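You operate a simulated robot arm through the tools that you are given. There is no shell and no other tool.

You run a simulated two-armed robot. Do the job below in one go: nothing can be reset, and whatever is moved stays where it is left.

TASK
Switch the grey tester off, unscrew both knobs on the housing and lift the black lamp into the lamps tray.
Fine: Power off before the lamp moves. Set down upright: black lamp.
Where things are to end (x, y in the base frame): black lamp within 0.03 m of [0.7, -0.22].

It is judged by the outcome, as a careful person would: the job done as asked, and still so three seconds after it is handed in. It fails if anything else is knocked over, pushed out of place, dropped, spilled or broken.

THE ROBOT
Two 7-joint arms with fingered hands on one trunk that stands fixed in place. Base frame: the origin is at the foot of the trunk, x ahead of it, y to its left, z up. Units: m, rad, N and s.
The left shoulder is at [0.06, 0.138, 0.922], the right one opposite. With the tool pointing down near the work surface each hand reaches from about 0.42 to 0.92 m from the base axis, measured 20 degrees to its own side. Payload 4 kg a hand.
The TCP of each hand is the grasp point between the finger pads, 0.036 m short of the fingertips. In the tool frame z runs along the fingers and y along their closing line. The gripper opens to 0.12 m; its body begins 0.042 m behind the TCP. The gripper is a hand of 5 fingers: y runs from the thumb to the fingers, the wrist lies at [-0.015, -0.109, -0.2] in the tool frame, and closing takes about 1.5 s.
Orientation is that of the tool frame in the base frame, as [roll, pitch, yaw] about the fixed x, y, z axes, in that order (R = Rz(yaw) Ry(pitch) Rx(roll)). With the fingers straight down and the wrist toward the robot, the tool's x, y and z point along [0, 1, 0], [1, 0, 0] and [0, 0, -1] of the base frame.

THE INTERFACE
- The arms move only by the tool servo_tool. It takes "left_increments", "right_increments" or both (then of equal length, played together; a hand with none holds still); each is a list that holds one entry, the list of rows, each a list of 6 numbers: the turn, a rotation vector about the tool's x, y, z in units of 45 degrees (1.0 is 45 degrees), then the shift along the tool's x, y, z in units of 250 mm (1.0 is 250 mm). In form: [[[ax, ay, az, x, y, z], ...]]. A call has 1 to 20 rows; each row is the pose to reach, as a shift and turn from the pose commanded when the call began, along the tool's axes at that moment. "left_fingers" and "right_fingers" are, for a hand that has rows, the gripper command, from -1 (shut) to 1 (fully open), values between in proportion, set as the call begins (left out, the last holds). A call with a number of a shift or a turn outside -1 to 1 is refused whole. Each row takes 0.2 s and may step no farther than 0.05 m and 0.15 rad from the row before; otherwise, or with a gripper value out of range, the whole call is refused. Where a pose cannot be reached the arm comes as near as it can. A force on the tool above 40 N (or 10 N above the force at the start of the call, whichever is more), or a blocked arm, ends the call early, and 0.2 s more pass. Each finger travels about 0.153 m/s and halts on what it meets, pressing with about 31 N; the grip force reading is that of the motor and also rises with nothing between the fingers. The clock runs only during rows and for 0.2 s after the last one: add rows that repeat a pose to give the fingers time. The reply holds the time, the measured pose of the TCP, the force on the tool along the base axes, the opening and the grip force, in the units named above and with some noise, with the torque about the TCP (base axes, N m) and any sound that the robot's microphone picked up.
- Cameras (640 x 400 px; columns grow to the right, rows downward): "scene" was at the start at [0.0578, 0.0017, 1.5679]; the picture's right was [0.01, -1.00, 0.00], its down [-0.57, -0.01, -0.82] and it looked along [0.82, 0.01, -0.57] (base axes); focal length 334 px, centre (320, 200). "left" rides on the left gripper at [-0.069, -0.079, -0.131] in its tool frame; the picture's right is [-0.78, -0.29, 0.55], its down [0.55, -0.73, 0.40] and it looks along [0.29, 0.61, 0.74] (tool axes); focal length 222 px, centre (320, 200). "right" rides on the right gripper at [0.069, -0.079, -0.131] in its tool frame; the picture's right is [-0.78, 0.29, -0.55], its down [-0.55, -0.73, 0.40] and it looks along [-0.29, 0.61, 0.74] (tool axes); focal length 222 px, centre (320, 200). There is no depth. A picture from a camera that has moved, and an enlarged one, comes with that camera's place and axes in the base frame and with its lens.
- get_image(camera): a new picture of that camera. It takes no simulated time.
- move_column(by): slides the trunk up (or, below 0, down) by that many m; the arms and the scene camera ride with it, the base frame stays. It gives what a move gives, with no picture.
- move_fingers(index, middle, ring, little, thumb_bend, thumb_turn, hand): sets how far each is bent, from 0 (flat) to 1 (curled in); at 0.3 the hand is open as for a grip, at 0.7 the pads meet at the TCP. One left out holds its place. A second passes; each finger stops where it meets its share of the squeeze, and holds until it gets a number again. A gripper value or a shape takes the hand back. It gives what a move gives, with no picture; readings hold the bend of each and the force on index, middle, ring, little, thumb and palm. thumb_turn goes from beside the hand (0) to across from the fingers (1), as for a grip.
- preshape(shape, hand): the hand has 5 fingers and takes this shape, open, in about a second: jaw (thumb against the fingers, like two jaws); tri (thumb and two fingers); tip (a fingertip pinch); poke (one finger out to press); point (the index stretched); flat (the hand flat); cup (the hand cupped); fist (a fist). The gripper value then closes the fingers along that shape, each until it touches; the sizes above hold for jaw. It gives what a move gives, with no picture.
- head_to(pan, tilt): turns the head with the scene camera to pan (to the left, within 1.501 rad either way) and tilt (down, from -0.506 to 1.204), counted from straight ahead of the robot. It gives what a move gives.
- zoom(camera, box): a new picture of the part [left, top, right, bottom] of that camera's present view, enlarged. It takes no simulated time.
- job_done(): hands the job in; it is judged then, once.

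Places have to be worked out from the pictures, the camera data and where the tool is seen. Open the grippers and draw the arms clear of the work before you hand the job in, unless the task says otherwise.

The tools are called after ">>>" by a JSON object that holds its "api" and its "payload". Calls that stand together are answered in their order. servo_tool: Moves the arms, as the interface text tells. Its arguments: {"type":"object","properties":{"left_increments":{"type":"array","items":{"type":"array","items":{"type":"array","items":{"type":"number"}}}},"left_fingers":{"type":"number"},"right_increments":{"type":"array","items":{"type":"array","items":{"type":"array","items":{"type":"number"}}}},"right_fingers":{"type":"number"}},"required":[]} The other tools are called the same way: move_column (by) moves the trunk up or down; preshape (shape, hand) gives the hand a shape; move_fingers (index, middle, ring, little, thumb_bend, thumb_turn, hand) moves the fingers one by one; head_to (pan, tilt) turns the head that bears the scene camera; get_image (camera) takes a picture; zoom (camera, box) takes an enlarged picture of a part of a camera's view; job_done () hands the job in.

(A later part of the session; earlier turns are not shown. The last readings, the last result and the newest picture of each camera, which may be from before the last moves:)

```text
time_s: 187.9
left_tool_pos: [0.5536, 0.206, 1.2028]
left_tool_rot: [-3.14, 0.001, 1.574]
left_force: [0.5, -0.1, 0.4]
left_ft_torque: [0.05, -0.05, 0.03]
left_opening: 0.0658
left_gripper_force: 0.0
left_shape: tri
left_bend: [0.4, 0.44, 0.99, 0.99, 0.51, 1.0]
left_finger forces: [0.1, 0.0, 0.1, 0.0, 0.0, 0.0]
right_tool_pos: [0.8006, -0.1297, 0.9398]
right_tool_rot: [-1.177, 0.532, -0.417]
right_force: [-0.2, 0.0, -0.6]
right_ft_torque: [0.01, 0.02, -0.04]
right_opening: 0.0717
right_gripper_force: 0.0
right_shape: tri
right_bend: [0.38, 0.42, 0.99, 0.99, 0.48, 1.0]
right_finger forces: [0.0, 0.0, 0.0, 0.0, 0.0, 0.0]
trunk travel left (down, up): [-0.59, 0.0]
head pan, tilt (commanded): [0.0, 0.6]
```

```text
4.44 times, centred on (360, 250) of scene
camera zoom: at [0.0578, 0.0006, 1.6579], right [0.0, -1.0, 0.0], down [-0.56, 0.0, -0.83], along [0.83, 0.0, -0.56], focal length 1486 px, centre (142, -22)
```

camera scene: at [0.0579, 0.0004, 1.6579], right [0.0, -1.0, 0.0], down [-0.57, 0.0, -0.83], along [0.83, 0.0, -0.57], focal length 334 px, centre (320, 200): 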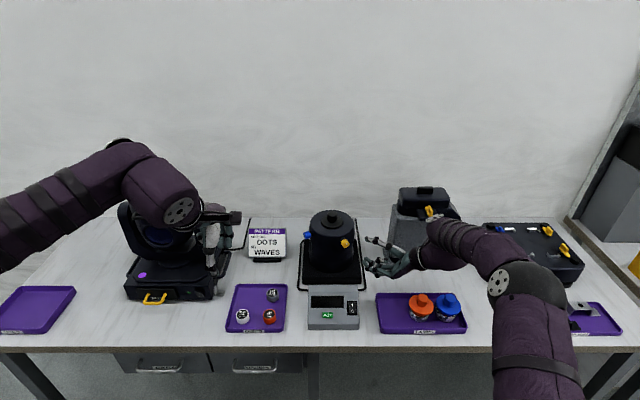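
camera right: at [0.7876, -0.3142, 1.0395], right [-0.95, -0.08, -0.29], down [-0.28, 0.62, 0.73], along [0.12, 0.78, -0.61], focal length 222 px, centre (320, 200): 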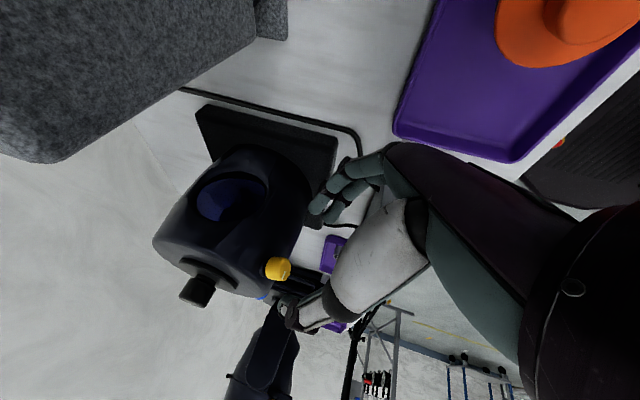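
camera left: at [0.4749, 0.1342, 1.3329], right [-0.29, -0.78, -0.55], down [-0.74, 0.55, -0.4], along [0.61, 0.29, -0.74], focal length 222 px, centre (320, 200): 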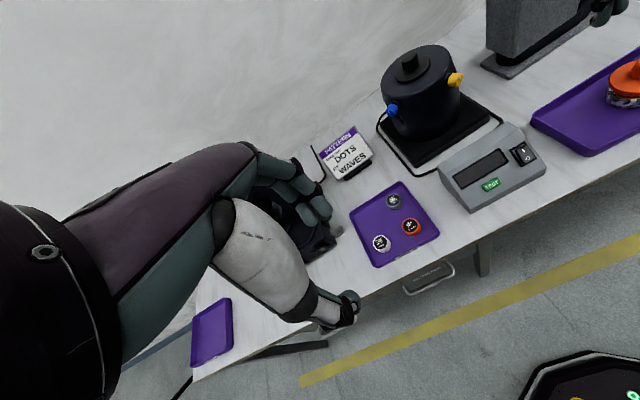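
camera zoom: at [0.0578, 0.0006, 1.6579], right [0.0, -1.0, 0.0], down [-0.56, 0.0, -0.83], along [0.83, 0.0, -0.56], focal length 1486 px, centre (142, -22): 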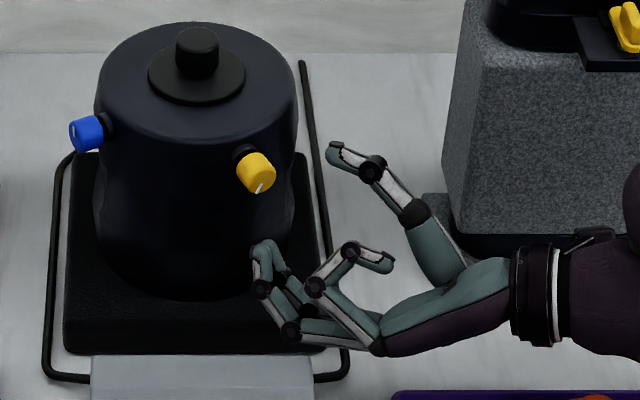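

Mark now points downward (~155° total). Third stroke: approach, close and turn.

>>> {"api": "servo_tool", "payload": {"right_increments": [[[0, 0, 0, -0.004, 0, 0.05], [0, 0, 0, -0.004, 0, 0.09], [0, 0, 0, -0.004, 0, 0.115], [0, 0, 0, -0.004, 0, 0.115]]]}}

>>> {"api": "servo_tool", "payload": {"right_increments": [[[0, 0, 0, 0, 0, 0], [0, 0, 0, 0, 0, 0], [0, 0, 0, 0, 0, 0], [0, 0, 0, 0, 0, 0], [-0.0925, 0, -0.1387, -0.001, -0.009, 0.001], [-0.185, 0, -0.2773, -0.003, -0.018, 0.002], [-0.2775, 0, -0.416, -0.006, -0.026, 0.004], [-0.37, 0, -0.5547, -0.009, -0.035, 0.006], [-0.4625, 0, -0.6933, -0.014, -0.042, 0.01], [-0.555, 0, -0.832, -0.019, -0.048, 0.013], [-0.6475, 0, -0.9707, -0.026, -0.056, 0.018], [-0.6475, 0, -0.9707, -0.026, -0.056, 0.018]]], "right_fingers": -1.0}}

>>> {"api": "servo_tool", "payload": {"right_increments": [[[-0.0925, 0, -0.1387, -0.001, -0.009, 0.001], [-0.185, 0, -0.2773, -0.003, -0.018, 0.002], [-0.2775, 0, -0.416, -0.006, -0.026, 0.004], [-0.37, 0, -0.5547, -0.009, -0.035, 0.006], [-0.4625, 0, -0.6933, -0.014, -0.042, 0.01], [-0.555, 0, -0.832, -0.019, -0.048, 0.013], [-0.6475, 0, -0.9707, -0.026, -0.056, 0.018], [-0.6475, 0, -0.9707, -0.026, -0.056, 0.018]]]}}

>>> {"api": "zoom", "payload": {"camera": "right", "box": [230, 180, 390, 320]}}

```text
time_s: 188.9
left_tool_pos: [0.5539, 0.2052, 1.2024]
left_tool_rot: [3.142, 0.001, 1.573]
left_force: [1.0, -0.2, 0.0]
left_ft_torque: [0.02, -0.01, 0.01]
left_opening: 0.0658
left_gripper_force: 0.0
left_shape: tri
left_bend: [0.4, 0.44, 0.99, 0.99, 0.51, 1.0]
left_finger forces: [0.1, 0.0, 0.1, 0.0, 0.0, 0.0]
right_tool_pos: [0.8158, -0.1086, 0.9496]
right_tool_rot: [-1.18, 0.53, -0.42]
right_force: [-0.6, 1.0, -0.3]
right_ft_torque: [-0.01, 0.0, 0.01]
right_opening: 0.0717
right_gripper_force: 0.1
right_shape: tri
right_bend: [0.38, 0.42, 0.99, 0.99, 0.48, 1.0]
right_finger forces: [0.0, 0.1, 0.1, 0.0, 0.0, 0.0]
trunk travel left (down, up): [-0.59, 0.0]
head pan, tilt (commanded): [0.0, 0.6]
```

```text
time_s: 191.5
left_tool_pos: [0.5526, 0.205, 1.2028]
left_tool_rot: [3.141, -0.001, 1.573]
left_force: [0.2, -0.4, 0.2]
left_ft_torque: [-0.01, 0.0, -0.01]
left_opening: 0.0659
left_gripper_force: 0.0
left_shape: tri
left_bend: [0.4, 0.44, 0.99, 0.99, 0.51, 1.0]
left_finger forces: [0.1, 0.0, 0.0, 0.1, 0.0, 0.0]
right_tool_pos: [0.816, -0.1105, 0.9679]
right_tool_rot: [-1.728, -0.222, -0.502]
right_force: [-9.4, -7.4, 12.0]
right_ft_torque: [0.31, -0.06, 0.12]
right_opening: 0.014
right_gripper_force: 31.3
right_shape: tri
right_bend: [0.72, 0.63, 1.0, 1.0, 0.71, 1.0]
right_finger forces: [12.4, 13.8, 0.1, 0.0, 35.2, 0.1]
trunk travel left (down, up): [-0.59, 0.0]
head pan, tilt (commanded): [0.0, 0.6]
```

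```text
time_s: 193.3
left_tool_pos: [0.5508, 0.2045, 1.2043]
left_tool_rot: [3.14, 0.001, 1.571]
left_force: [-0.9, 0.8, 0.0]
left_ft_torque: [-0.01, 0.02, -0.01]
left_opening: 0.0657
left_gripper_force: 0.0
left_shape: tri
left_bend: [0.4, 0.44, 0.99, 0.99, 0.51, 1.0]
left_finger forces: [0.0, 0.0, 0.0, 0.0, 0.0, 0.1]
right_tool_pos: [0.8102, -0.0996, 0.9794]
right_tool_rot: [-2.517, -0.877, -0.05]
right_force: [-16.5, -6.0, 14.3]
right_ft_torque: [0.18, -0.03, 0.14]
right_opening: 0.0153
right_gripper_force: 31.1
right_shape: tri
right_bend: [0.72, 0.63, 1.0, 1.0, 0.71, 1.0]
right_finger forces: [16.0, 14.6, 0.1, 0.0, 36.9, 0.0]
trunk travel left (down, up): [-0.59, 0.0]
head pan, tilt (commanded): [0.0, 0.6]
```

```text
2.86 times, centred on (310, 250) of right
camera zoom: at [0.7372, -0.1094, 1.1301], right [-0.74, -0.52, -0.43], down [-0.39, 0.85, -0.35], along [0.55, -0.09, -0.83], focal length 635 px, centre (349, 57)
```

zoom: 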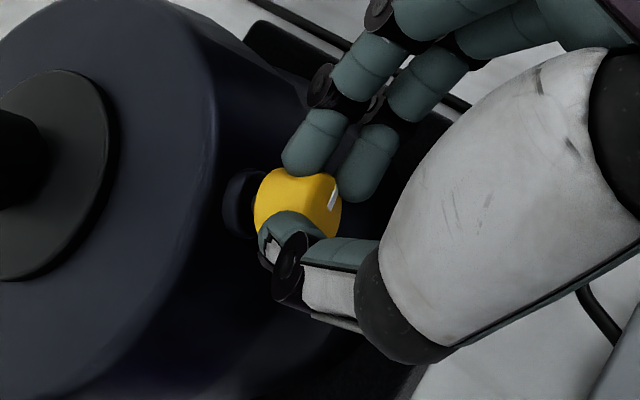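

The axial force shows the knob is pushing the hand outward as it unscrews (≈255° so far). Release, roll back and check the gap.

>>> {"api": "servo_tool", "payload": {"right_increments": [[[0, 0, 0, 0, 0, 0], [0, 0, 0, 0, 0, 0], [0, 0, 0, 0, 0, -0.06], [0, 0, 0, 0, 0, -0.116], [0.0925, 0, 0.1387, 0, 0.018, -0.116], [0.185, 0, 0.2773, -0.003, 0.036, -0.114], [0.2775, 0, 0.416, -0.008, 0.053, -0.111], [0.37, 0, 0.5547, -0.014, 0.069, -0.107], [0.4625, 0, 0.6933, -0.022, 0.084, -0.102], [0.555, 0, 0.832, -0.031, 0.098, -0.096], [0.6475, 0, 0.9707, -0.042, 0.11, -0.088], [0.6475, 0, 0.9707, -0.042, 0.11, -0.088]]], "right_fingers": 0.2}}

>>> {"api": "servo_tool", "payload": {"right_increments": [[[0.0925, 0, 0.1387, 0, 0.018, 0], [0.185, 0, 0.2773, -0.003, 0.036, 0.002], [0.2775, 0, 0.416, -0.008, 0.053, 0.005], [0.37, 0, 0.5547, -0.014, 0.069, 0.009], [0.4625, 0, 0.6933, -0.022, 0.084, 0.014], [0.555, 0, 0.832, -0.031, 0.098, 0.02], [0.6475, 0, 0.9707, -0.042, 0.11, 0.028], [0.6475, 0, 0.9707, -0.042, 0.11, 0.028]]]}}

>>> {"api": "zoom", "payload": {"camera": "right", "box": [230, 180, 390, 320]}}

>>> {"api": "zoom", "payload": {"camera": "scene", "box": [300, 205, 380, 265]}}

>>> {"api": "zoom", "payload": {"camera": "left", "box": [380, 30, 480, 110]}}

```text
time_s: 195.9
left_tool_pos: [0.5537, 0.2048, 1.2028]
left_tool_rot: [-3.141, -0.001, 1.575]
left_force: [-0.1, -0.2, 0.2]
left_ft_torque: [-0.04, 0.02, -0.03]
left_opening: 0.066
left_gripper_force: 0.0
left_shape: tri
left_bend: [0.4, 0.44, 0.99, 0.99, 0.51, 1.0]
left_finger forces: [0.0, 0.0, 0.0, 0.0, 0.1, 0.0]
right_tool_pos: [0.8041, -0.1334, 0.9709]
right_tool_rot: [-1.727, -0.218, -0.507]
right_force: [1.0, 0.0, -0.4]
right_ft_torque: [-0.05, 0.01, 0.01]
right_opening: 0.0718
right_gripper_force: 0.0
right_shape: tri
right_bend: [0.38, 0.42, 0.99, 0.99, 0.48, 1.0]
right_finger forces: [0.1, 0.0, 0.0, 0.0, 0.0, 0.1]
trunk travel left (down, up): [-0.59, 0.0]
head pan, tilt (commanded): [0.0, 0.6]
```

```text
time_s: 197.7
left_tool_pos: [0.5541, 0.2051, 1.202]
left_tool_rot: [-3.141, 0.001, 1.572]
left_force: [0.2, 0.0, 0.4]
left_ft_torque: [0.03, 0.0, 0.0]
left_opening: 0.0658
left_gripper_force: 0.1
left_shape: tri
left_bend: [0.4, 0.44, 0.99, 0.99, 0.51, 1.0]
left_finger forces: [0.0, 0.0, 0.0, 0.0, 0.1, 0.1]
right_tool_pos: [0.8011, -0.13, 0.9399]
right_tool_rot: [-1.179, 0.53, -0.42]
right_force: [-0.3, 0.1, 0.4]
right_ft_torque: [0.0, -0.02, 0.0]
right_opening: 0.0718
right_gripper_force: 0.0
right_shape: tri
right_bend: [0.38, 0.42, 0.99, 0.99, 0.48, 1.0]
right_finger forces: [0.1, 0.0, 0.1, 0.0, 0.0, 0.0]
trunk travel left (down, up): [-0.59, 0.0]
head pan, tilt (commanded): [0.0, 0.6]
```

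```text
2.86 times, centred on (310, 250) of right
camera zoom: at [0.8053, -0.2982, 0.9242], right [-1.0, 0.01, -0.01], down [-0.01, 0.1, 0.99], along [0.01, 0.99, -0.1], focal length 635 px, centre (349, 57)
```

zoom: 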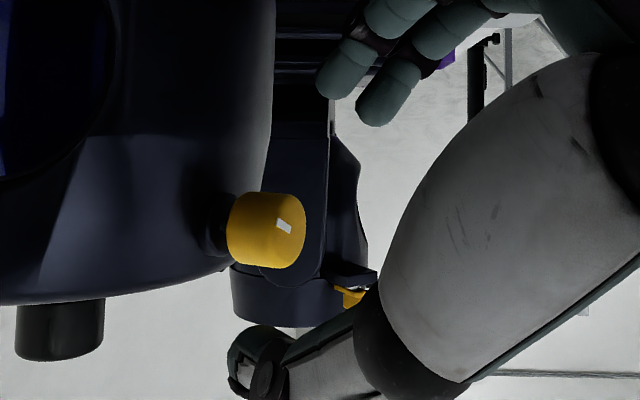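

```text
6.67 times, centred on (340, 235) of scene
camera zoom: at [0.0578, 0.0006, 1.6579], right [0.0, -1.0, 0.0], down [-0.56, 0.0, -0.83], along [0.83, 0.0, -0.56], focal length 2229 px, centre (187, -33)
```

zoom: 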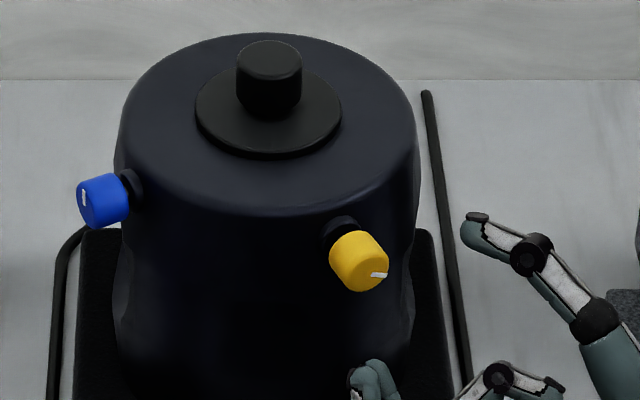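

```text
5.00 times, centred on (430, 70) of left
camera zoom: at [0.4745, 0.136, 1.333], right [-0.29, -0.79, -0.55], down [-0.74, 0.55, -0.4], along [0.61, 0.29, -0.74], focal length 1111 px, centre (-230, 850)
```

zoom: 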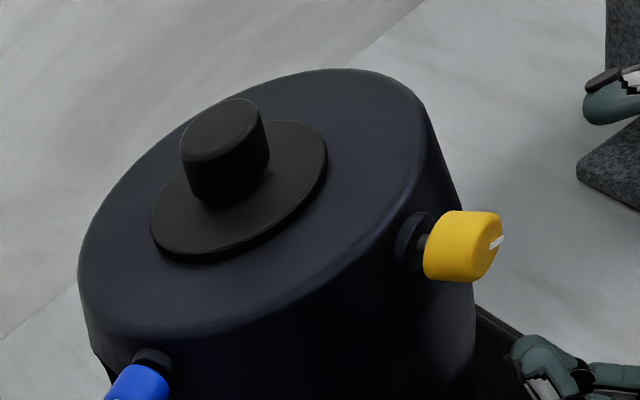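

The gap to the collar has grown and the mark is now at 3 o'clock (≈270° turned), so it is indeed backing out. Fourth stroke, approaching slightly less deep.

>>> {"api": "servo_tool", "payload": {"right_increments": [[[0, 0, 0, -0.006, 0, 0.05], [0, 0, 0, -0.006, 0, 0.085], [0, 0, 0, -0.006, 0, 0.105], [0, 0, 0, -0.006, 0, 0.105]]]}}

>>> {"api": "servo_tool", "payload": {"right_increments": [[[0, 0, 0, 0, 0, 0], [0, 0, 0, 0, 0, 0], [0, 0, 0, 0, 0, 0], [0, 0, 0, 0, 0, 0], [-0.0925, 0, -0.1387, -0.002, -0.009, 0.0], [-0.185, 0, -0.2773, -0.004, -0.018, 0.001], [-0.2775, 0, -0.416, -0.007, -0.026, 0.002], [-0.37, 0, -0.5547, -0.011, -0.035, 0.003], [-0.4625, 0, -0.6933, -0.016, -0.042, 0.006], [-0.555, 0, -0.832, -0.022, -0.048, 0.009], [-0.6475, 0, -0.9707, -0.029, -0.056, 0.013], [-0.6475, 0, -0.9707, -0.029, -0.056, 0.013]]], "right_fingers": -1.0}}

>>> {"api": "servo_tool", "payload": {"right_increments": [[[-0.0925, 0, -0.1387, -0.002, -0.009, 0.0], [-0.185, 0, -0.2773, -0.004, -0.018, 0.001], [-0.2775, 0, -0.416, -0.007, -0.026, 0.002], [-0.37, 0, -0.5547, -0.011, -0.035, 0.003], [-0.4625, 0, -0.6933, -0.016, -0.042, 0.006], [-0.555, 0, -0.832, -0.022, -0.048, 0.009], [-0.6475, 0, -0.9707, -0.029, -0.056, 0.013], [-0.6475, 0, -0.9707, -0.029, -0.056, 0.013]]]}}

>>> {"api": "zoom", "payload": {"camera": "right", "box": [230, 180, 390, 320]}}

```text
time_s: 198.7
left_tool_pos: [0.555, 0.2052, 1.2024]
left_tool_rot: [3.141, 0.0, 1.573]
left_force: [0.2, 0.3, 0.7]
left_ft_torque: [-0.02, -0.01, 0.0]
left_opening: 0.0659
left_gripper_force: 0.1
left_shape: tri
left_bend: [0.4, 0.44, 0.99, 0.99, 0.51, 1.0]
left_finger forces: [0.0, 0.0, 0.1, 0.0, 0.0, 0.0]
right_tool_pos: [0.8147, -0.1089, 0.9494]
right_tool_rot: [-1.181, 0.528, -0.419]
right_force: [0.1, 1.7, -0.5]
right_ft_torque: [0.04, 0.0, -0.01]
right_opening: 0.0718
right_gripper_force: 0.0
right_shape: tri
right_bend: [0.38, 0.42, 0.99, 0.99, 0.48, 1.0]
right_finger forces: [0.0, 0.0, 0.1, 0.0, 0.0, 0.0]
trunk travel left (down, up): [-0.59, 0.0]
head pan, tilt (commanded): [0.0, 0.6]
```

```text
time_s: 201.3
left_tool_pos: [0.5528, 0.2042, 1.2037]
left_tool_rot: [3.141, 0.001, 1.572]
left_force: [0.6, -0.1, 0.2]
left_ft_torque: [0.02, -0.02, 0.02]
left_opening: 0.066
left_gripper_force: 0.0
left_shape: tri
left_bend: [0.4, 0.44, 0.99, 0.99, 0.51, 1.0]
left_finger forces: [0.0, 0.0, 0.1, 0.0, 0.1, 0.1]
right_tool_pos: [0.8138, -0.1116, 0.966]
right_tool_rot: [-1.729, -0.221, -0.503]
right_force: [1.7, -2.7, 8.2]
right_ft_torque: [0.21, -0.1, -0.09]
right_opening: 0.0131
right_gripper_force: 30.7
right_shape: tri
right_bend: [0.71, 0.63, 1.0, 1.0, 0.72, 1.0]
right_finger forces: [11.5, 13.4, 0.1, 0.0, 26.7, 0.0]
trunk travel left (down, up): [-0.59, 0.0]
head pan, tilt (commanded): [0.0, 0.6]
```

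```text
time_s: 203.1
left_tool_pos: [0.5523, 0.2052, 1.2029]
left_tool_rot: [3.139, 0.0, 1.572]
left_force: [-0.2, -0.2, 0.4]
left_ft_torque: [0.01, -0.01, 0.01]
left_opening: 0.0659
left_gripper_force: 0.0
left_shape: tri
left_bend: [0.4, 0.44, 0.99, 0.99, 0.51, 1.0]
left_finger forces: [0.0, 0.0, 0.1, 0.0, 0.0, 0.0]
right_tool_pos: [0.8076, -0.1014, 0.9783]
right_tool_rot: [-2.519, -0.878, -0.048]
right_force: [-2.6, 1.7, 14.3]
right_ft_torque: [0.34, -0.29, 0.15]
right_opening: 0.0137
right_gripper_force: 30.9
right_shape: tri
right_bend: [0.71, 0.65, 1.0, 1.0, 0.73, 0.98]
right_finger forces: [13.3, 12.7, 0.0, 0.0, 30.0, 0.0]
trunk travel left (down, up): [-0.59, 0.0]
head pan, tilt (commanded): [0.0, 0.6]
```

```text
2.86 times, centred on (310, 250) of right
camera zoom: at [0.7346, -0.1121, 1.1293], right [-0.74, -0.52, -0.43], down [-0.39, 0.85, -0.35], along [0.55, -0.09, -0.83], focal length 635 px, centre (349, 57)
```

zoom: 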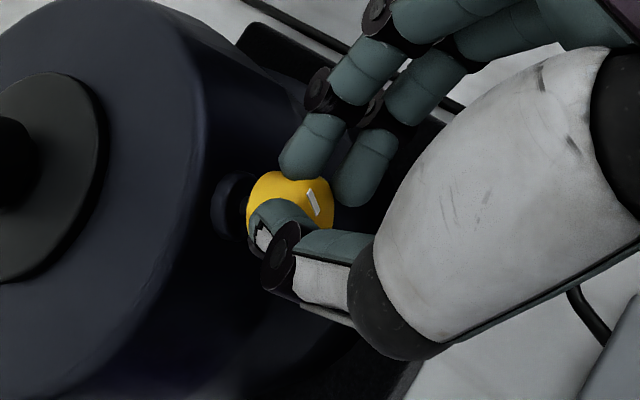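

Releasing and rolling back to inspect the yellow knob after roughly one full turn.

>>> {"api": "servo_tool", "payload": {"right_increments": [[[0, 0, 0, 0, 0, 0], [0, 0, 0, 0, 0, 0], [0, 0, 0, 0, 0, -0.06], [0, 0, 0, 0, 0, -0.116], [0.0925, 0, 0.1387, 0, 0.018, -0.116], [0.185, 0, 0.2773, -0.003, 0.036, -0.114], [0.2775, 0, 0.416, -0.008, 0.053, -0.111], [0.37, 0, 0.5547, -0.014, 0.069, -0.107], [0.4625, 0, 0.6933, -0.022, 0.084, -0.102], [0.555, 0, 0.832, -0.031, 0.098, -0.096], [0.6475, 0, 0.9707, -0.042, 0.11, -0.088], [0.6475, 0, 0.9707, -0.042, 0.11, -0.088]]], "right_fingers": 0.2}}

>>> {"api": "servo_tool", "payload": {"right_increments": [[[0.0925, 0, 0.1387, 0, 0.018, 0], [0.185, 0, 0.2773, -0.003, 0.036, 0.002], [0.2775, 0, 0.416, -0.008, 0.053, 0.005], [0.37, 0, 0.5547, -0.014, 0.069, 0.009], [0.4625, 0, 0.6933, -0.022, 0.084, 0.014], [0.555, 0, 0.832, -0.031, 0.098, 0.02], [0.6475, 0, 0.9707, -0.042, 0.11, 0.028], [0.6475, 0, 0.9707, -0.042, 0.11, 0.028]]]}}

>>> {"api": "zoom", "payload": {"camera": "right", "box": [230, 180, 390, 320]}}

>>> {"api": "zoom", "payload": {"camera": "scene", "box": [300, 205, 380, 265]}}

>>> {"api": "zoom", "payload": {"camera": "left", "box": [380, 30, 480, 110]}}

```text
time_s: 205.7
left_tool_pos: [0.5549, 0.2048, 1.2025]
left_tool_rot: [3.141, 0.0, 1.575]
left_force: [-0.3, -0.6, 0.1]
left_ft_torque: [-0.05, -0.01, -0.02]
left_opening: 0.0659
left_gripper_force: 0.1
left_shape: tri
left_bend: [0.4, 0.44, 0.99, 0.99, 0.51, 1.0]
left_finger forces: [0.1, 0.0, 0.0, 0.1, 0.0, 0.0]
right_tool_pos: [0.7978, -0.1373, 0.9693]
right_tool_rot: [-1.728, -0.219, -0.504]
right_force: [-0.5, 0.0, 0.1]
right_ft_torque: [-0.03, -0.02, 0.01]
right_opening: 0.0719
right_gripper_force: 0.1
right_shape: tri
right_bend: [0.38, 0.42, 0.99, 0.99, 0.48, 1.0]
right_finger forces: [0.0, 0.0, 0.0, 0.0, 0.0, 0.1]
trunk travel left (down, up): [-0.59, 0.0]
head pan, tilt (commanded): [0.0, 0.6]
```

```text
time_s: 207.5
left_tool_pos: [0.5543, 0.2047, 1.2029]
left_tool_rot: [3.141, 0.0, 1.572]
left_force: [0.1, -0.2, 0.3]
left_ft_torque: [0.0, 0.03, 0.02]
left_opening: 0.066
left_gripper_force: 0.1
left_shape: tri
left_bend: [0.4, 0.44, 0.99, 0.99, 0.51, 1.0]
left_finger forces: [0.0, 0.1, 0.1, 0.0, 0.0, 0.1]
right_tool_pos: [0.7959, -0.1327, 0.9407]
right_tool_rot: [-1.178, 0.532, -0.419]
right_force: [-0.5, -0.3, 0.3]
right_ft_torque: [-0.02, -0.01, -0.01]
right_opening: 0.0716
right_gripper_force: 0.1
right_shape: tri
right_bend: [0.38, 0.42, 0.99, 0.99, 0.48, 1.0]
right_finger forces: [0.0, 0.0, 0.0, 0.0, 0.0, 0.0]
trunk travel left (down, up): [-0.59, 0.0]
head pan, tilt (commanded): [0.0, 0.6]
```

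```text
2.86 times, centred on (310, 250) of right
camera zoom: at [0.8, -0.3006, 0.9245], right [-1.0, 0.01, -0.01], down [-0.01, 0.1, 0.99], along [0.01, 0.99, -0.1], focal length 635 px, centre (349, 57)
```

zoom: 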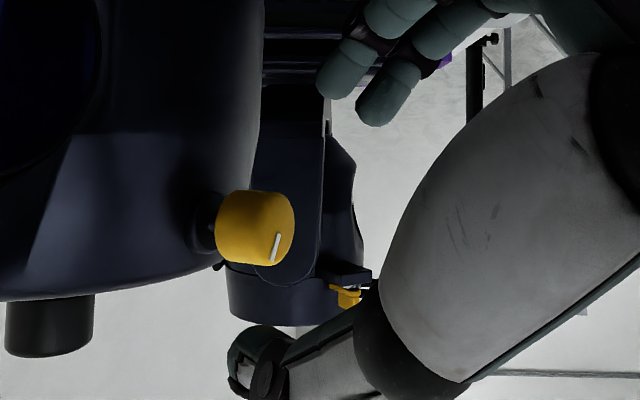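

```text
6.67 times, centred on (340, 235) of scene
camera zoom: at [0.0577, 0.0006, 1.6579], right [0.0, -1.0, 0.0], down [-0.56, 0.0, -0.83], along [0.83, 0.0, -0.56], focal length 2229 px, centre (187, -33)
```

zoom: 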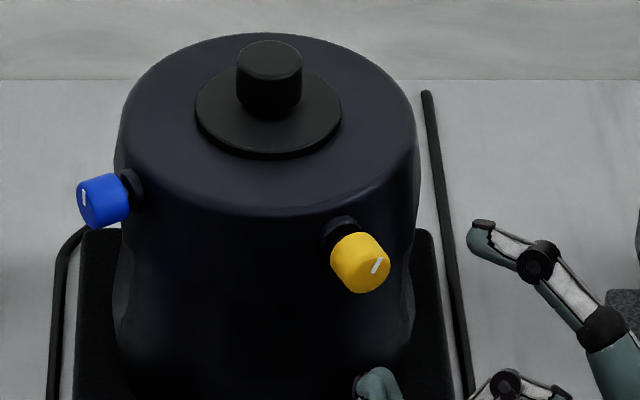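

```text
5.00 times, centred on (430, 70) of left
camera zoom: at [0.4745, 0.136, 1.333], right [-0.29, -0.79, -0.55], down [-0.74, 0.55, -0.4], along [0.61, 0.29, -0.74], focal length 1111 px, centre (-230, 850)
```

zoom: 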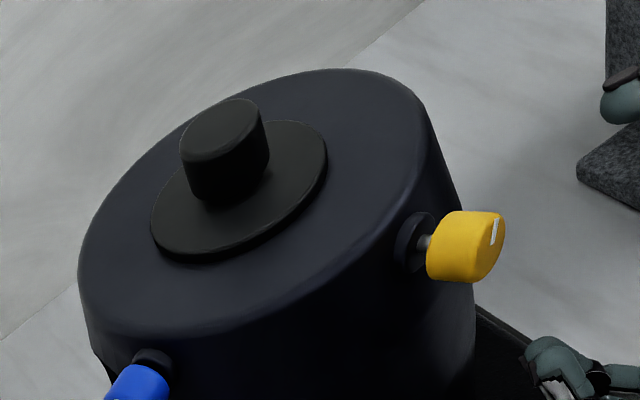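

The knob is further out with the silver shaft showing; the mark moved only ~60° this time (some slip, or nearing its stop). One more stroke to find out.

>>> {"api": "servo_tool", "payload": {"right_increments": [[[0, 0, 0, -0.002, 0, 0.05], [0, 0, 0, -0.002, 0, 0.085], [0, 0, 0, -0.002, 0, 0.11], [0, 0, 0, -0.002, 0, 0.11]]]}}

>>> {"api": "servo_tool", "payload": {"right_increments": [[[0, 0, 0, 0, 0, 0], [0, 0, 0, 0, 0, 0], [0, 0, 0, 0, 0, 0], [0, 0, 0, 0, 0, 0], [-0.0925, 0, -0.1387, -0.002, -0.009, 0.0], [-0.185, 0, -0.2773, -0.004, -0.018, 0.001], [-0.2775, 0, -0.416, -0.007, -0.026, 0.002], [-0.37, 0, -0.5547, -0.011, -0.035, 0.003], [-0.4625, 0, -0.6933, -0.016, -0.042, 0.006], [-0.555, 0, -0.832, -0.022, -0.048, 0.009], [-0.6475, 0, -0.9707, -0.029, -0.056, 0.013], [-0.6475, 0, -0.9707, -0.029, -0.056, 0.013]]], "right_fingers": -1.0}}

>>> {"api": "zoom", "payload": {"camera": "right", "box": [230, 180, 390, 320]}}

>>> {"api": "zoom", "payload": {"camera": "left", "box": [380, 30, 480, 110]}}

```text
time_s: 208.5
left_tool_pos: [0.5536, 0.2044, 1.2023]
left_tool_rot: [3.142, 0.001, 1.573]
left_force: [-0.2, -0.8, -0.4]
left_ft_torque: [0.01, -0.03, -0.03]
left_opening: 0.0662
left_gripper_force: 0.0
left_shape: tri
left_bend: [0.4, 0.44, 0.99, 0.99, 0.51, 1.0]
left_finger forces: [0.0, 0.0, 0.0, 0.0, 0.1, 0.0]
right_tool_pos: [0.8101, -0.1098, 0.948]
right_tool_rot: [-1.181, 0.53, -0.419]
right_force: [0.7, 0.5, -1.3]
right_ft_torque: [0.01, 0.01, -0.02]
right_opening: 0.0718
right_gripper_force: 0.0
right_shape: tri
right_bend: [0.38, 0.42, 0.99, 0.99, 0.48, 1.0]
right_finger forces: [0.0, 0.1, 0.1, 0.1, 0.1, 0.0]
trunk travel left (down, up): [-0.59, 0.0]
head pan, tilt (commanded): [0.0, 0.6]
```

```text
time_s: 211.1
left_tool_pos: [0.5536, 0.2039, 1.2024]
left_tool_rot: [3.141, 0.001, 1.572]
left_force: [-0.7, -0.2, 0.2]
left_ft_torque: [0.03, 0.02, 0.0]
left_opening: 0.0661
left_gripper_force: 0.1
left_shape: tri
left_bend: [0.4, 0.44, 0.99, 0.99, 0.51, 1.0]
left_finger forces: [0.0, 0.1, 0.1, 0.0, 0.0, 0.1]
right_tool_pos: [0.8106, -0.1145, 0.9655]
right_tool_rot: [-1.729, -0.221, -0.507]
right_force: [-1.3, -2.6, 5.6]
right_ft_torque: [0.15, -0.05, -0.05]
right_opening: 0.0126
right_gripper_force: 30.8
right_shape: tri
right_bend: [0.71, 0.65, 1.0, 1.0, 0.72, 1.0]
right_finger forces: [11.2, 14.5, 0.0, 0.0, 28.0, 0.1]
trunk travel left (down, up): [-0.59, 0.0]
head pan, tilt (commanded): [0.0, 0.6]
```

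```text
2.86 times, centred on (310, 250) of right
camera zoom: at [0.7939, -0.2401, 1.0779], right [-0.92, -0.16, -0.37], down [-0.35, 0.77, 0.53], along [0.2, 0.61, -0.77], focal length 635 px, centre (349, 57)
```

zoom: 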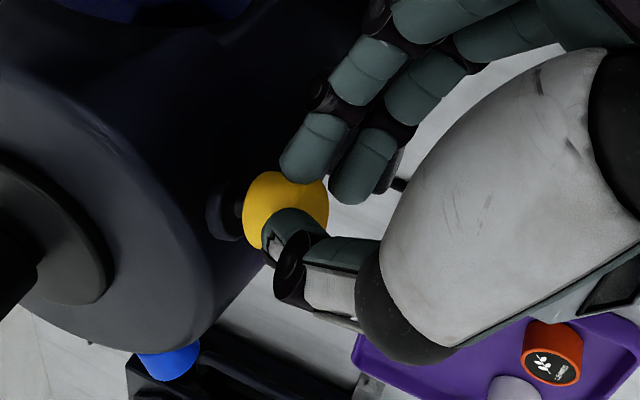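

```text
5.00 times, centred on (430, 70) of left
camera zoom: at [0.474, 0.1357, 1.3333], right [-0.29, -0.79, -0.55], down [-0.74, 0.55, -0.4], along [0.61, 0.29, -0.74], focal length 1111 px, centre (-230, 850)
```

zoom: 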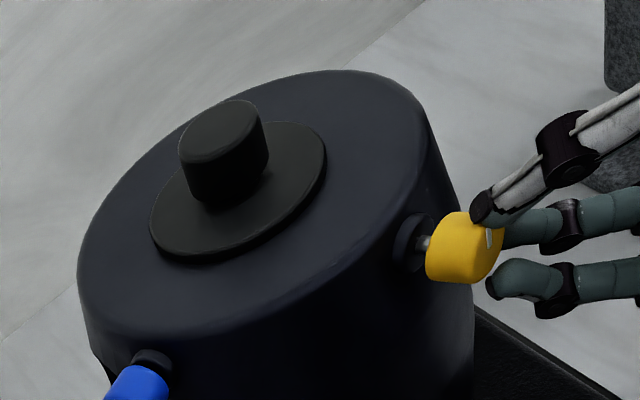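

The mark seems not to have moved this half-stroke; I'll complete the stroke and then look again.

>>> {"api": "servo_tool", "payload": {"right_increments": [[[-0.0925, 0, -0.1387, -0.002, -0.009, 0.0], [-0.185, 0, -0.2773, -0.004, -0.018, 0.001], [-0.2775, 0, -0.416, -0.007, -0.026, 0.002], [-0.37, 0, -0.5547, -0.011, -0.035, 0.003], [-0.4625, 0, -0.6933, -0.016, -0.042, 0.006], [-0.555, 0, -0.832, -0.022, -0.048, 0.009], [-0.6475, 0, -0.9707, -0.029, -0.056, 0.013], [-0.6475, 0, -0.9707, -0.029, -0.056, 0.013]]]}}

>>> {"api": "zoom", "payload": {"camera": "right", "box": [230, 180, 390, 320]}}

>>> {"api": "servo_tool", "payload": {"right_increments": [[[0, 0, 0, 0, 0, 0], [0, 0, 0, 0, 0, 0], [0, 0, 0, 0, 0, -0.06], [0, 0, 0, 0, 0, -0.116], [0.0925, 0, 0.1387, 0, 0.018, -0.116], [0.185, 0, 0.2773, -0.003, 0.036, -0.114], [0.2775, 0, 0.416, -0.008, 0.053, -0.111], [0.37, 0, 0.5547, -0.014, 0.069, -0.107], [0.4625, 0, 0.6933, -0.022, 0.084, -0.102], [0.555, 0, 0.832, -0.031, 0.098, -0.096], [0.6475, 0, 0.9707, -0.042, 0.11, -0.088], [0.6475, 0, 0.9707, -0.042, 0.11, -0.088]]], "right_fingers": 0.2}}

>>> {"api": "zoom", "payload": {"camera": "scene", "box": [300, 205, 380, 265]}}

>>> {"api": "zoom", "payload": {"camera": "left", "box": [380, 30, 480, 110]}}

```text
time_s: 212.9
left_tool_pos: [0.5536, 0.2046, 1.2026]
left_tool_rot: [3.141, 0.0, 1.571]
left_force: [0.4, -0.5, -0.1]
left_ft_torque: [0.0, 0.01, -0.03]
left_opening: 0.066
left_gripper_force: 0.1
left_shape: tri
left_bend: [0.4, 0.44, 0.99, 0.99, 0.51, 1.0]
left_finger forces: [0.0, 0.1, 0.0, 0.0, 0.1, 0.0]
right_tool_pos: [0.8024, -0.1063, 0.975]
right_tool_rot: [-2.521, -0.869, -0.047]
right_force: [-1.9, -4.8, -0.9]
right_ft_torque: [-0.06, 0.04, -0.11]
right_opening: 0.0075
right_gripper_force: 31.2
right_shape: tri
right_bend: [0.71, 0.73, 1.0, 1.0, 0.79, 0.99]
right_finger forces: [0.0, 0.0, 0.0, 0.0, 0.1, 0.0]
trunk travel left (down, up): [-0.59, 0.0]
head pan, tilt (commanded): [0.0, 0.6]
```

```text
2.86 times, centred on (310, 250) of right
camera zoom: at [0.7305, -0.1159, 1.1259], right [-0.74, -0.52, -0.42], down [-0.39, 0.85, -0.35], along [0.54, -0.09, -0.83], focal length 635 px, centre (349, 57)
```

zoom: 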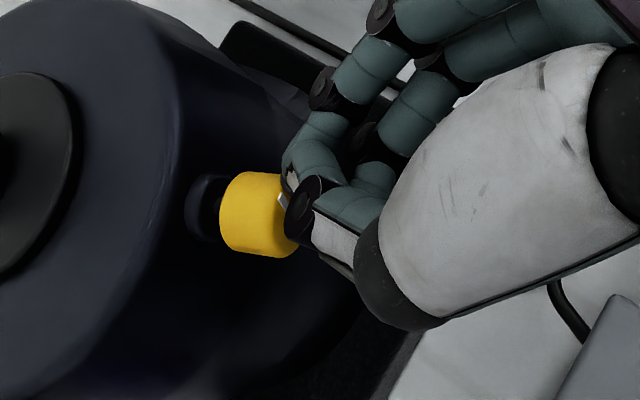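

```text
time_s: 215.5
left_tool_pos: [0.5538, 0.2047, 1.2024]
left_tool_rot: [3.141, -0.001, 1.573]
left_force: [0.1, -0.2, -0.4]
left_ft_torque: [-0.02, 0.03, 0.01]
left_opening: 0.066
left_gripper_force: 0.0
left_shape: tri
left_bend: [0.4, 0.44, 0.99, 0.99, 0.51, 1.0]
left_finger forces: [0.1, 0.1, 0.0, 0.0, 0.0, 0.1]
right_tool_pos: [0.7942, -0.1394, 0.9703]
right_tool_rot: [-1.727, -0.218, -0.507]
right_force: [-0.8, -0.7, -0.2]
right_ft_torque: [-0.01, 0.01, 0.01]
right_opening: 0.072
right_gripper_force: 0.0
right_shape: tri
right_bend: [0.38, 0.42, 0.99, 0.99, 0.48, 1.0]
right_finger forces: [0.1, 0.0, 0.0, 0.0, 0.1, 0.0]
trunk travel left (down, up): [-0.59, 0.0]
head pan, tilt (commanded): [0.0, 0.6]
```

```text
6.67 times, centred on (340, 235) of scene
camera zoom: at [0.0576, 0.0009, 1.6579], right [0.0, -1.0, 0.0], down [-0.56, 0.0, -0.83], along [0.83, 0.0, -0.56], focal length 2229 px, centre (187, -33)
```

zoom: 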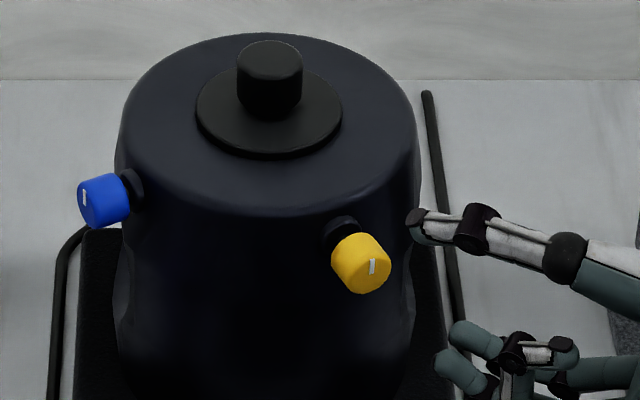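

```text
5.00 times, centred on (430, 70) of left
camera zoom: at [0.4744, 0.1363, 1.333], right [-0.29, -0.79, -0.55], down [-0.74, 0.55, -0.4], along [0.61, 0.29, -0.74], focal length 1111 px, centre (-230, 850)
```

zoom: 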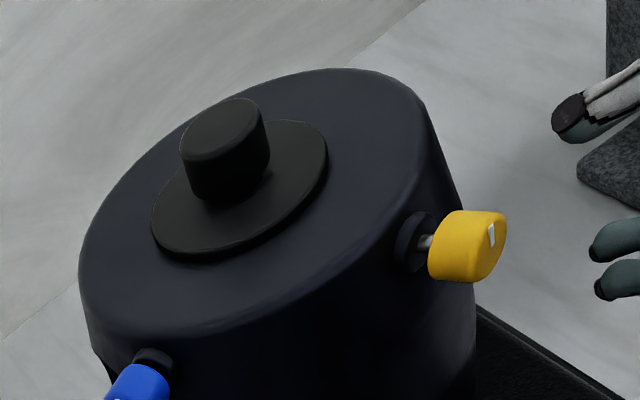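

The fingers slid off the end this time, but the mark is now back near its starting orientation: about one full turn. I'll do one more stroke with a deeper grip to check whether it has reached its stop.

>>> {"api": "servo_tool", "payload": {"right_increments": [[[0.0925, 0, 0.1387, 0, 0.018, 0], [0.185, 0, 0.2773, -0.003, 0.036, 0.002], [0.2775, 0, 0.416, -0.008, 0.053, 0.005], [0.37, 0, 0.5547, -0.014, 0.069, 0.009], [0.4625, 0, 0.6933, -0.022, 0.084, 0.014], [0.555, 0, 0.832, -0.031, 0.098, 0.02], [0.6475, 0, 0.9707, -0.042, 0.11, 0.028], [0.6475, 0, 0.9707, -0.042, 0.11, 0.028]]]}}

>>> {"api": "zoom", "payload": {"camera": "right", "box": [230, 180, 390, 320]}}

```text
time_s: 217.3
left_tool_pos: [0.5527, 0.2047, 1.2019]
left_tool_rot: [-3.141, 0.001, 1.574]
left_force: [0.2, -0.1, -0.3]
left_ft_torque: [-0.02, 0.02, 0.01]
left_opening: 0.0658
left_gripper_force: 0.1
left_shape: tri
left_bend: [0.4, 0.44, 0.99, 0.99, 0.51, 1.0]
left_finger forces: [0.1, 0.0, 0.1, 0.1, 0.1, 0.0]
right_tool_pos: [0.7912, -0.1363, 0.9397]
right_tool_rot: [-1.177, 0.53, -0.416]
right_force: [0.3, 0.4, -0.4]
right_ft_torque: [-0.02, 0.0, 0.01]
right_opening: 0.072
right_gripper_force: 0.1
right_shape: tri
right_bend: [0.38, 0.42, 0.99, 0.99, 0.48, 1.0]
right_finger forces: [0.0, 0.0, 0.0, 0.0, 0.0, 0.0]
trunk travel left (down, up): [-0.59, 0.0]
head pan, tilt (commanded): [0.0, 0.6]
```

```text
2.86 times, centred on (310, 250) of right
camera zoom: at [0.7957, -0.3041, 0.9244], right [-1.0, 0.01, -0.01], down [-0.01, 0.1, 0.99], along [0.01, 0.99, -0.1], focal length 635 px, centre (349, 57)
```

zoom: 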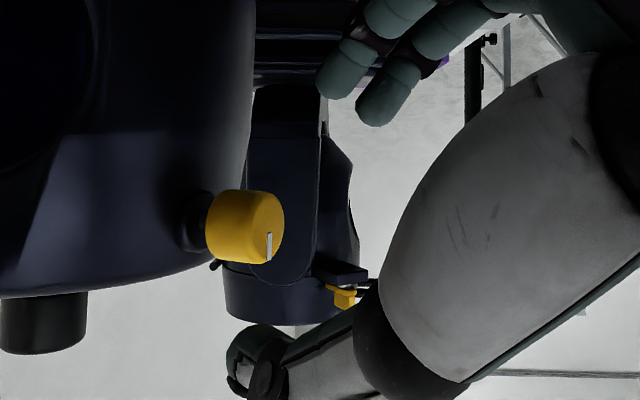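

The knob has moved out ~7 mm. Approaching ~4 cm for a fuller grip, closing and turning again.

>>> {"api": "servo_tool", "payload": {"right_increments": [[[0, 0, 0, 0.008, 0, 0.06], [0, 0, 0, 0.008, 0, 0.12], [0, 0, 0, 0.008, 0, 0.162], [0, 0, 0, 0.008, 0, 0.162]]]}}

>>> {"api": "servo_tool", "payload": {"right_increments": [[[0, 0, 0, 0, 0, 0], [0, 0, 0, 0, 0, 0], [0, 0, 0, 0, 0, 0], [0, 0, 0, 0, 0, 0], [-0.0925, 0, -0.1387, -0.001, -0.008, 0.0], [-0.185, 0, -0.2773, -0.003, -0.015, 0.001], [-0.2775, 0, -0.416, -0.006, -0.023, 0.002], [-0.37, 0, -0.5547, -0.009, -0.03, 0.003], [-0.4625, 0, -0.6933, -0.013, -0.036, 0.005], [-0.555, 0, -0.832, -0.018, -0.042, 0.008], [-0.6475, 0, -0.9707, -0.024, -0.048, 0.012], [-0.6475, 0, -0.9707, -0.024, -0.048, 0.012]]], "right_fingers": -1.0}}

>>> {"api": "zoom", "payload": {"camera": "right", "box": [230, 180, 390, 320]}}

>>> {"api": "zoom", "payload": {"camera": "left", "box": [380, 30, 480, 110]}}

```text
time_s: 218.3
left_tool_pos: [0.5542, 0.2054, 1.2029]
left_tool_rot: [-3.141, 0.002, 1.574]
left_force: [0.3, -0.6, -0.4]
left_ft_torque: [0.01, 0.03, -0.01]
left_opening: 0.066
left_gripper_force: 0.2
left_shape: tri
left_bend: [0.4, 0.44, 0.99, 0.99, 0.51, 1.0]
left_finger forces: [0.0, 0.0, 0.0, 0.0, 0.0, 0.1]
right_tool_pos: [0.8161, -0.1031, 0.9511]
right_tool_rot: [-1.181, 0.531, -0.42]
right_force: [-0.2, -0.2, -0.5]
right_ft_torque: [0.01, 0.01, 0.0]
right_opening: 0.0719
right_gripper_force: 0.1
right_shape: tri
right_bend: [0.38, 0.42, 0.99, 0.99, 0.48, 1.0]
right_finger forces: [0.1, 0.0, 0.0, 0.1, 0.1, 0.1]
trunk travel left (down, up): [-0.59, 0.0]
head pan, tilt (commanded): [0.0, 0.6]
```

```text
time_s: 220.9
left_tool_pos: [0.5517, 0.2064, 1.2035]
left_tool_rot: [3.141, 0.0, 1.575]
left_force: [0.8, 0.1, -0.2]
left_ft_torque: [0.0, -0.04, 0.01]
left_opening: 0.066
left_gripper_force: 0.0
left_shape: tri
left_bend: [0.4, 0.44, 0.99, 0.99, 0.51, 1.0]
left_finger forces: [0.0, 0.0, 0.1, 0.0, 0.0, 0.0]
right_tool_pos: [0.8134, -0.1033, 0.9663]
right_tool_rot: [-1.729, -0.22, -0.5]
right_force: [-16.1, 13.4, 4.3]
right_ft_torque: [0.69, -0.04, 0.34]
right_opening: 0.0166
right_gripper_force: 31.3
right_shape: tri
right_bend: [0.6, 0.67, 1.0, 1.0, 0.76, 0.96]
right_finger forces: [18.6, 28.2, 0.1, 0.0, 41.6, 0.0]
trunk travel left (down, up): [-0.59, 0.0]
head pan, tilt (commanded): [0.0, 0.6]
```

```text
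2.86 times, centred on (310, 250) of right
camera zoom: at [0.798, -0.2289, 1.0788], right [-0.91, -0.17, -0.37], down [-0.35, 0.77, 0.53], along [0.19, 0.61, -0.77], focal length 635 px, centre (349, 57)
```

zoom: 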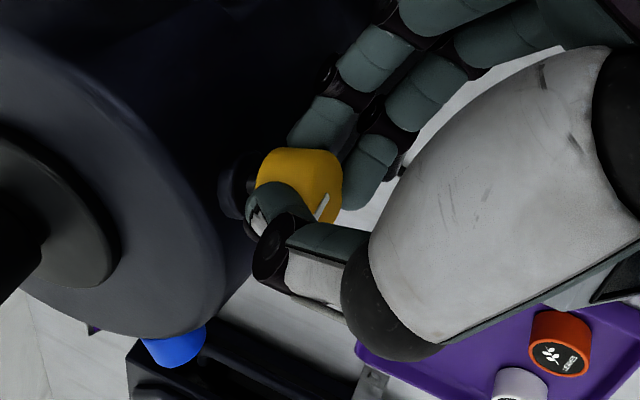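

```text
5.00 times, centred on (430, 70) of left
camera zoom: at [0.4723, 0.1376, 1.3337], right [-0.29, -0.79, -0.55], down [-0.74, 0.55, -0.4], along [0.61, 0.29, -0.74], focal length 1111 px, centre (-230, 850)
```

zoom: 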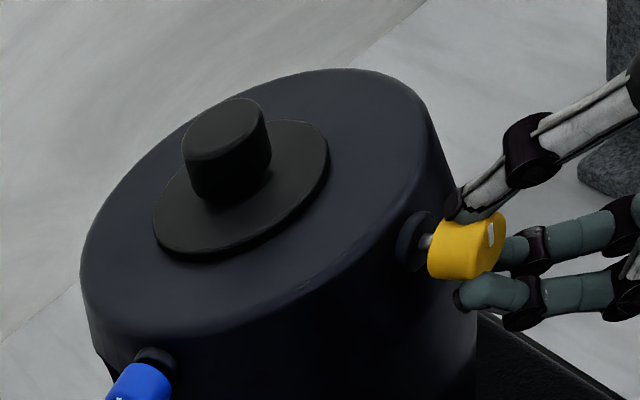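

Torque rose to ~0.6 Nm with the mark unmoved, so the yellow knob is at its stop — fully unscrewed (one turn, ~7 mm out). I'll release and withdraw the right hand.

>>> {"api": "servo_tool", "payload": {"right_increments": [[[0, 0, 0, 0, 0, 0], [0, 0, 0, 0, 0, 0], [0, 0, 0, 0, 0, -0.08], [0, 0, 0, 0, 0, -0.18], [0, 0, 0, 0, 0, -0.28], [0, 0, 0, 0, 0, -0.36], [0, 0, 0, 0, 0, -0.36]]], "right_fingers": 0.3}}

>>> {"api": "zoom", "payload": {"camera": "scene", "box": [290, 200, 410, 290]}}

>>> {"api": "zoom", "payload": {"camera": "left", "box": [370, 30, 490, 130]}}

```text
time_s: 222.5
left_tool_pos: [0.5533, 0.2064, 1.2026]
left_tool_rot: [3.14, 0.001, 1.574]
left_force: [0.2, 0.6, -0.1]
left_ft_torque: [0.0, 0.01, -0.05]
left_opening: 0.0661
left_gripper_force: 0.1
left_shape: tri
left_bend: [0.4, 0.44, 0.99, 0.99, 0.51, 1.0]
left_finger forces: [0.1, 0.0, 0.0, 0.0, 0.1, 0.0]
right_tool_pos: [0.7719, -0.1808, 0.9783]
right_tool_rot: [-1.729, -0.219, -0.504]
right_force: [0.6, 0.4, 0.8]
right_ft_torque: [0.01, 0.03, 0.01]
right_opening: 0.0778
right_gripper_force: 0.1
right_shape: tri
right_bend: [0.36, 0.4, 0.99, 0.99, 0.44, 1.0]
right_finger forces: [0.0, 0.0, 0.0, 0.0, 0.1, 0.0]
trunk travel left (down, up): [-0.59, 0.0]
head pan, tilt (commanded): [0.0, 0.6]
```

```text
4.44 times, centred on (350, 245) of scene
camera zoom: at [0.0581, 0.0007, 1.6579], right [0.0, -1.0, 0.0], down [-0.57, 0.0, -0.82], along [0.82, 0.0, -0.57], focal length 1486 px, centre (187, 0)
```

zoom: 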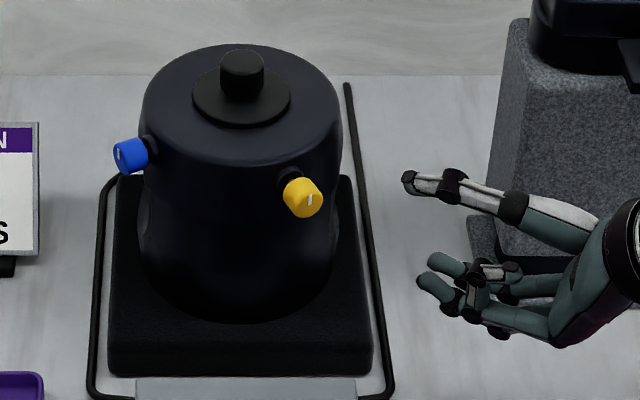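

```text
4.00 times, centred on (430, 80) of left
camera zoom: at [0.4747, 0.1361, 1.3329], right [-0.29, -0.79, -0.55], down [-0.74, 0.55, -0.4], along [0.61, 0.29, -0.74], focal length 888 px, centre (-120, 680)
```

zoom: 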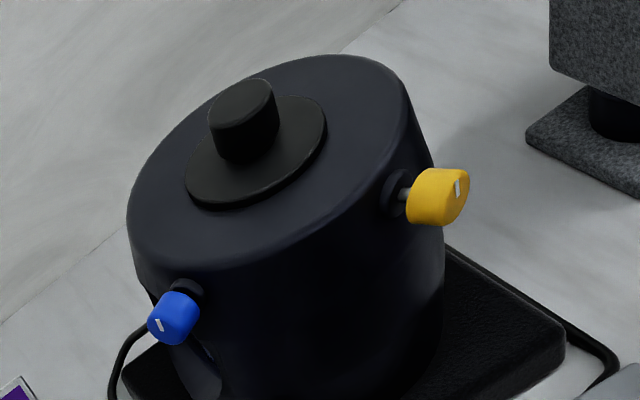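

Yellow is clearly out with its silver shaft showing, and the housing is undisturbed. I'll park the right hand up and back at the staging point.

>>> {"api": "servo_tool", "payload": {"right_increments": [[[0, 0, 0, 0, -0.05, -0.1], [0, 0, 0, 0.01, -0.15, -0.2], [0, 0, 0, 0.02, -0.27, -0.3], [0, 0, 0, 0.03, -0.4, -0.38], [0, 0, 0, 0.04, -0.54, -0.44], [0, 0, 0, 0.047, -0.683, -0.489], [0, 0, 0, 0.047, -0.683, -0.489]]]}}

>>> {"api": "servo_tool", "payload": {"right_increments": [[[0, 0, 0, -0.092, -0.121, -0.021], [0, 0, 0, -0.184, -0.242, -0.042], [0, 0, 0, -0.277, -0.364, -0.063], [0, 0, 0, -0.369, -0.485, -0.084], [0, 0, 0, -0.461, -0.606, -0.104], [0, 0, 0, -0.553, -0.727, -0.125], [0, 0, 0, -0.646, -0.849, -0.146], [0, 0, 0, -0.738, -0.97, -0.167], [0, 0, 0, -0.738, -0.97, -0.167]]]}}

>>> {"api": "servo_tool", "payload": {"right_increments": [[[-0.0449, -0.1048, -0.1078, -0.027, 0.024, -0.012], [-0.0899, -0.2095, -0.2156, -0.052, 0.05, -0.027], [-0.1348, -0.3143, -0.3234, -0.072, 0.077, -0.045], [-0.1797, -0.4191, -0.4312, -0.089, 0.105, -0.065], [-0.2247, -0.5238, -0.539, -0.102, 0.134, -0.088], [-0.2696, -0.6286, -0.6468, -0.11, 0.162, -0.112], [-0.2696, -0.6286, -0.6468, -0.11, 0.162, -0.112]]]}}

>>> {"api": "get_image", "payload": {"camera": "scene"}}

```text
time_s: 224.1
left_tool_pos: [0.5538, 0.2051, 1.2015]
left_tool_rot: [-3.141, 0.001, 1.573]
left_force: [-0.5, -0.2, 0.7]
left_ft_torque: [0.0, 0.05, -0.01]
left_opening: 0.0662
left_gripper_force: 0.0
left_shape: tri
left_bend: [0.4, 0.44, 0.99, 0.99, 0.51, 1.0]
left_finger forces: [0.1, 0.0, 0.1, 0.0, 0.1, 0.0]
right_tool_pos: [0.7005, -0.2522, 1.1647]
right_tool_rot: [-1.73, -0.218, -0.505]
right_force: [-0.5, 0.1, -0.4]
right_ft_torque: [0.0, -0.02, 0.02]
right_opening: 0.0779
right_gripper_force: 0.0
right_shape: tri
right_bend: [0.36, 0.4, 0.99, 0.99, 0.44, 1.0]
right_finger forces: [0.0, 0.0, 0.0, 0.0, 0.0, 0.1]
trunk travel left (down, up): [-0.59, 0.0]
head pan, tilt (commanded): [0.0, 0.6]
```

```text
time_s: 226.1
left_tool_pos: [0.5543, 0.2053, 1.2029]
left_tool_rot: [-3.14, 0.0, 1.572]
left_force: [-0.4, 0.0, -0.4]
left_ft_torque: [0.03, 0.03, -0.01]
left_opening: 0.066
left_gripper_force: 0.0
left_shape: tri
left_bend: [0.4, 0.44, 0.99, 0.99, 0.51, 1.0]
left_finger forces: [0.0, 0.0, 0.0, 0.0, 0.1, 0.0]
right_tool_pos: [0.4944, -0.1396, 1.3654]
right_tool_rot: [-1.73, -0.219, -0.505]
right_force: [-0.8, -0.2, 0.5]
right_ft_torque: [0.01, -0.02, 0.01]
right_opening: 0.078
right_gripper_force: 0.1
right_shape: tri
right_bend: [0.36, 0.4, 0.99, 0.99, 0.44, 1.0]
right_finger forces: [0.0, 0.0, 0.0, 0.1, 0.0, 0.0]
trunk travel left (down, up): [-0.59, 0.0]
head pan, tilt (commanded): [0.0, 0.6]
```

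```text
time_s: 227.7
left_tool_pos: [0.553, 0.2057, 1.2035]
left_tool_rot: [-3.141, -0.001, 1.573]
left_force: [0.0, 0.9, -0.6]
left_ft_torque: [-0.06, -0.01, 0.0]
left_opening: 0.0663
left_gripper_force: 0.0
left_shape: tri
left_bend: [0.4, 0.44, 0.99, 0.99, 0.51, 1.0]
left_finger forces: [0.0, 0.0, 0.0, 0.0, 0.0, 0.1]
right_tool_pos: [0.461, -0.1612, 1.3239]
right_tool_rot: [-2.21, -0.508, 0.193]
right_force: [-0.6, -0.4, -0.1]
right_ft_torque: [0.01, -0.03, 0.03]
right_opening: 0.0777
right_gripper_force: 0.1
right_shape: tri
right_bend: [0.36, 0.4, 0.99, 0.99, 0.44, 1.0]
right_finger forces: [0.1, 0.0, 0.0, 0.0, 0.0, 0.0]
trunk travel left (down, up): [-0.59, 0.0]
head pan, tilt (commanded): [0.0, 0.6]
```

```text
taken
camera scene: at [0.0579, 0.0006, 1.6579], right [0.0, -1.0, 0.0], down [-0.57, 0.0, -0.83], along [0.83, 0.0, -0.57], focal length 334 px, centre (320, 200)
```

scene: 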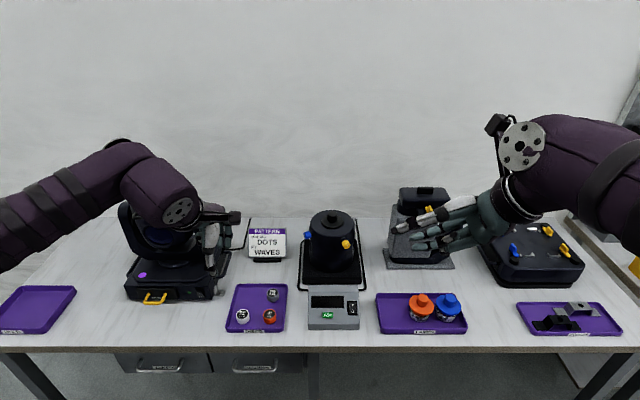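

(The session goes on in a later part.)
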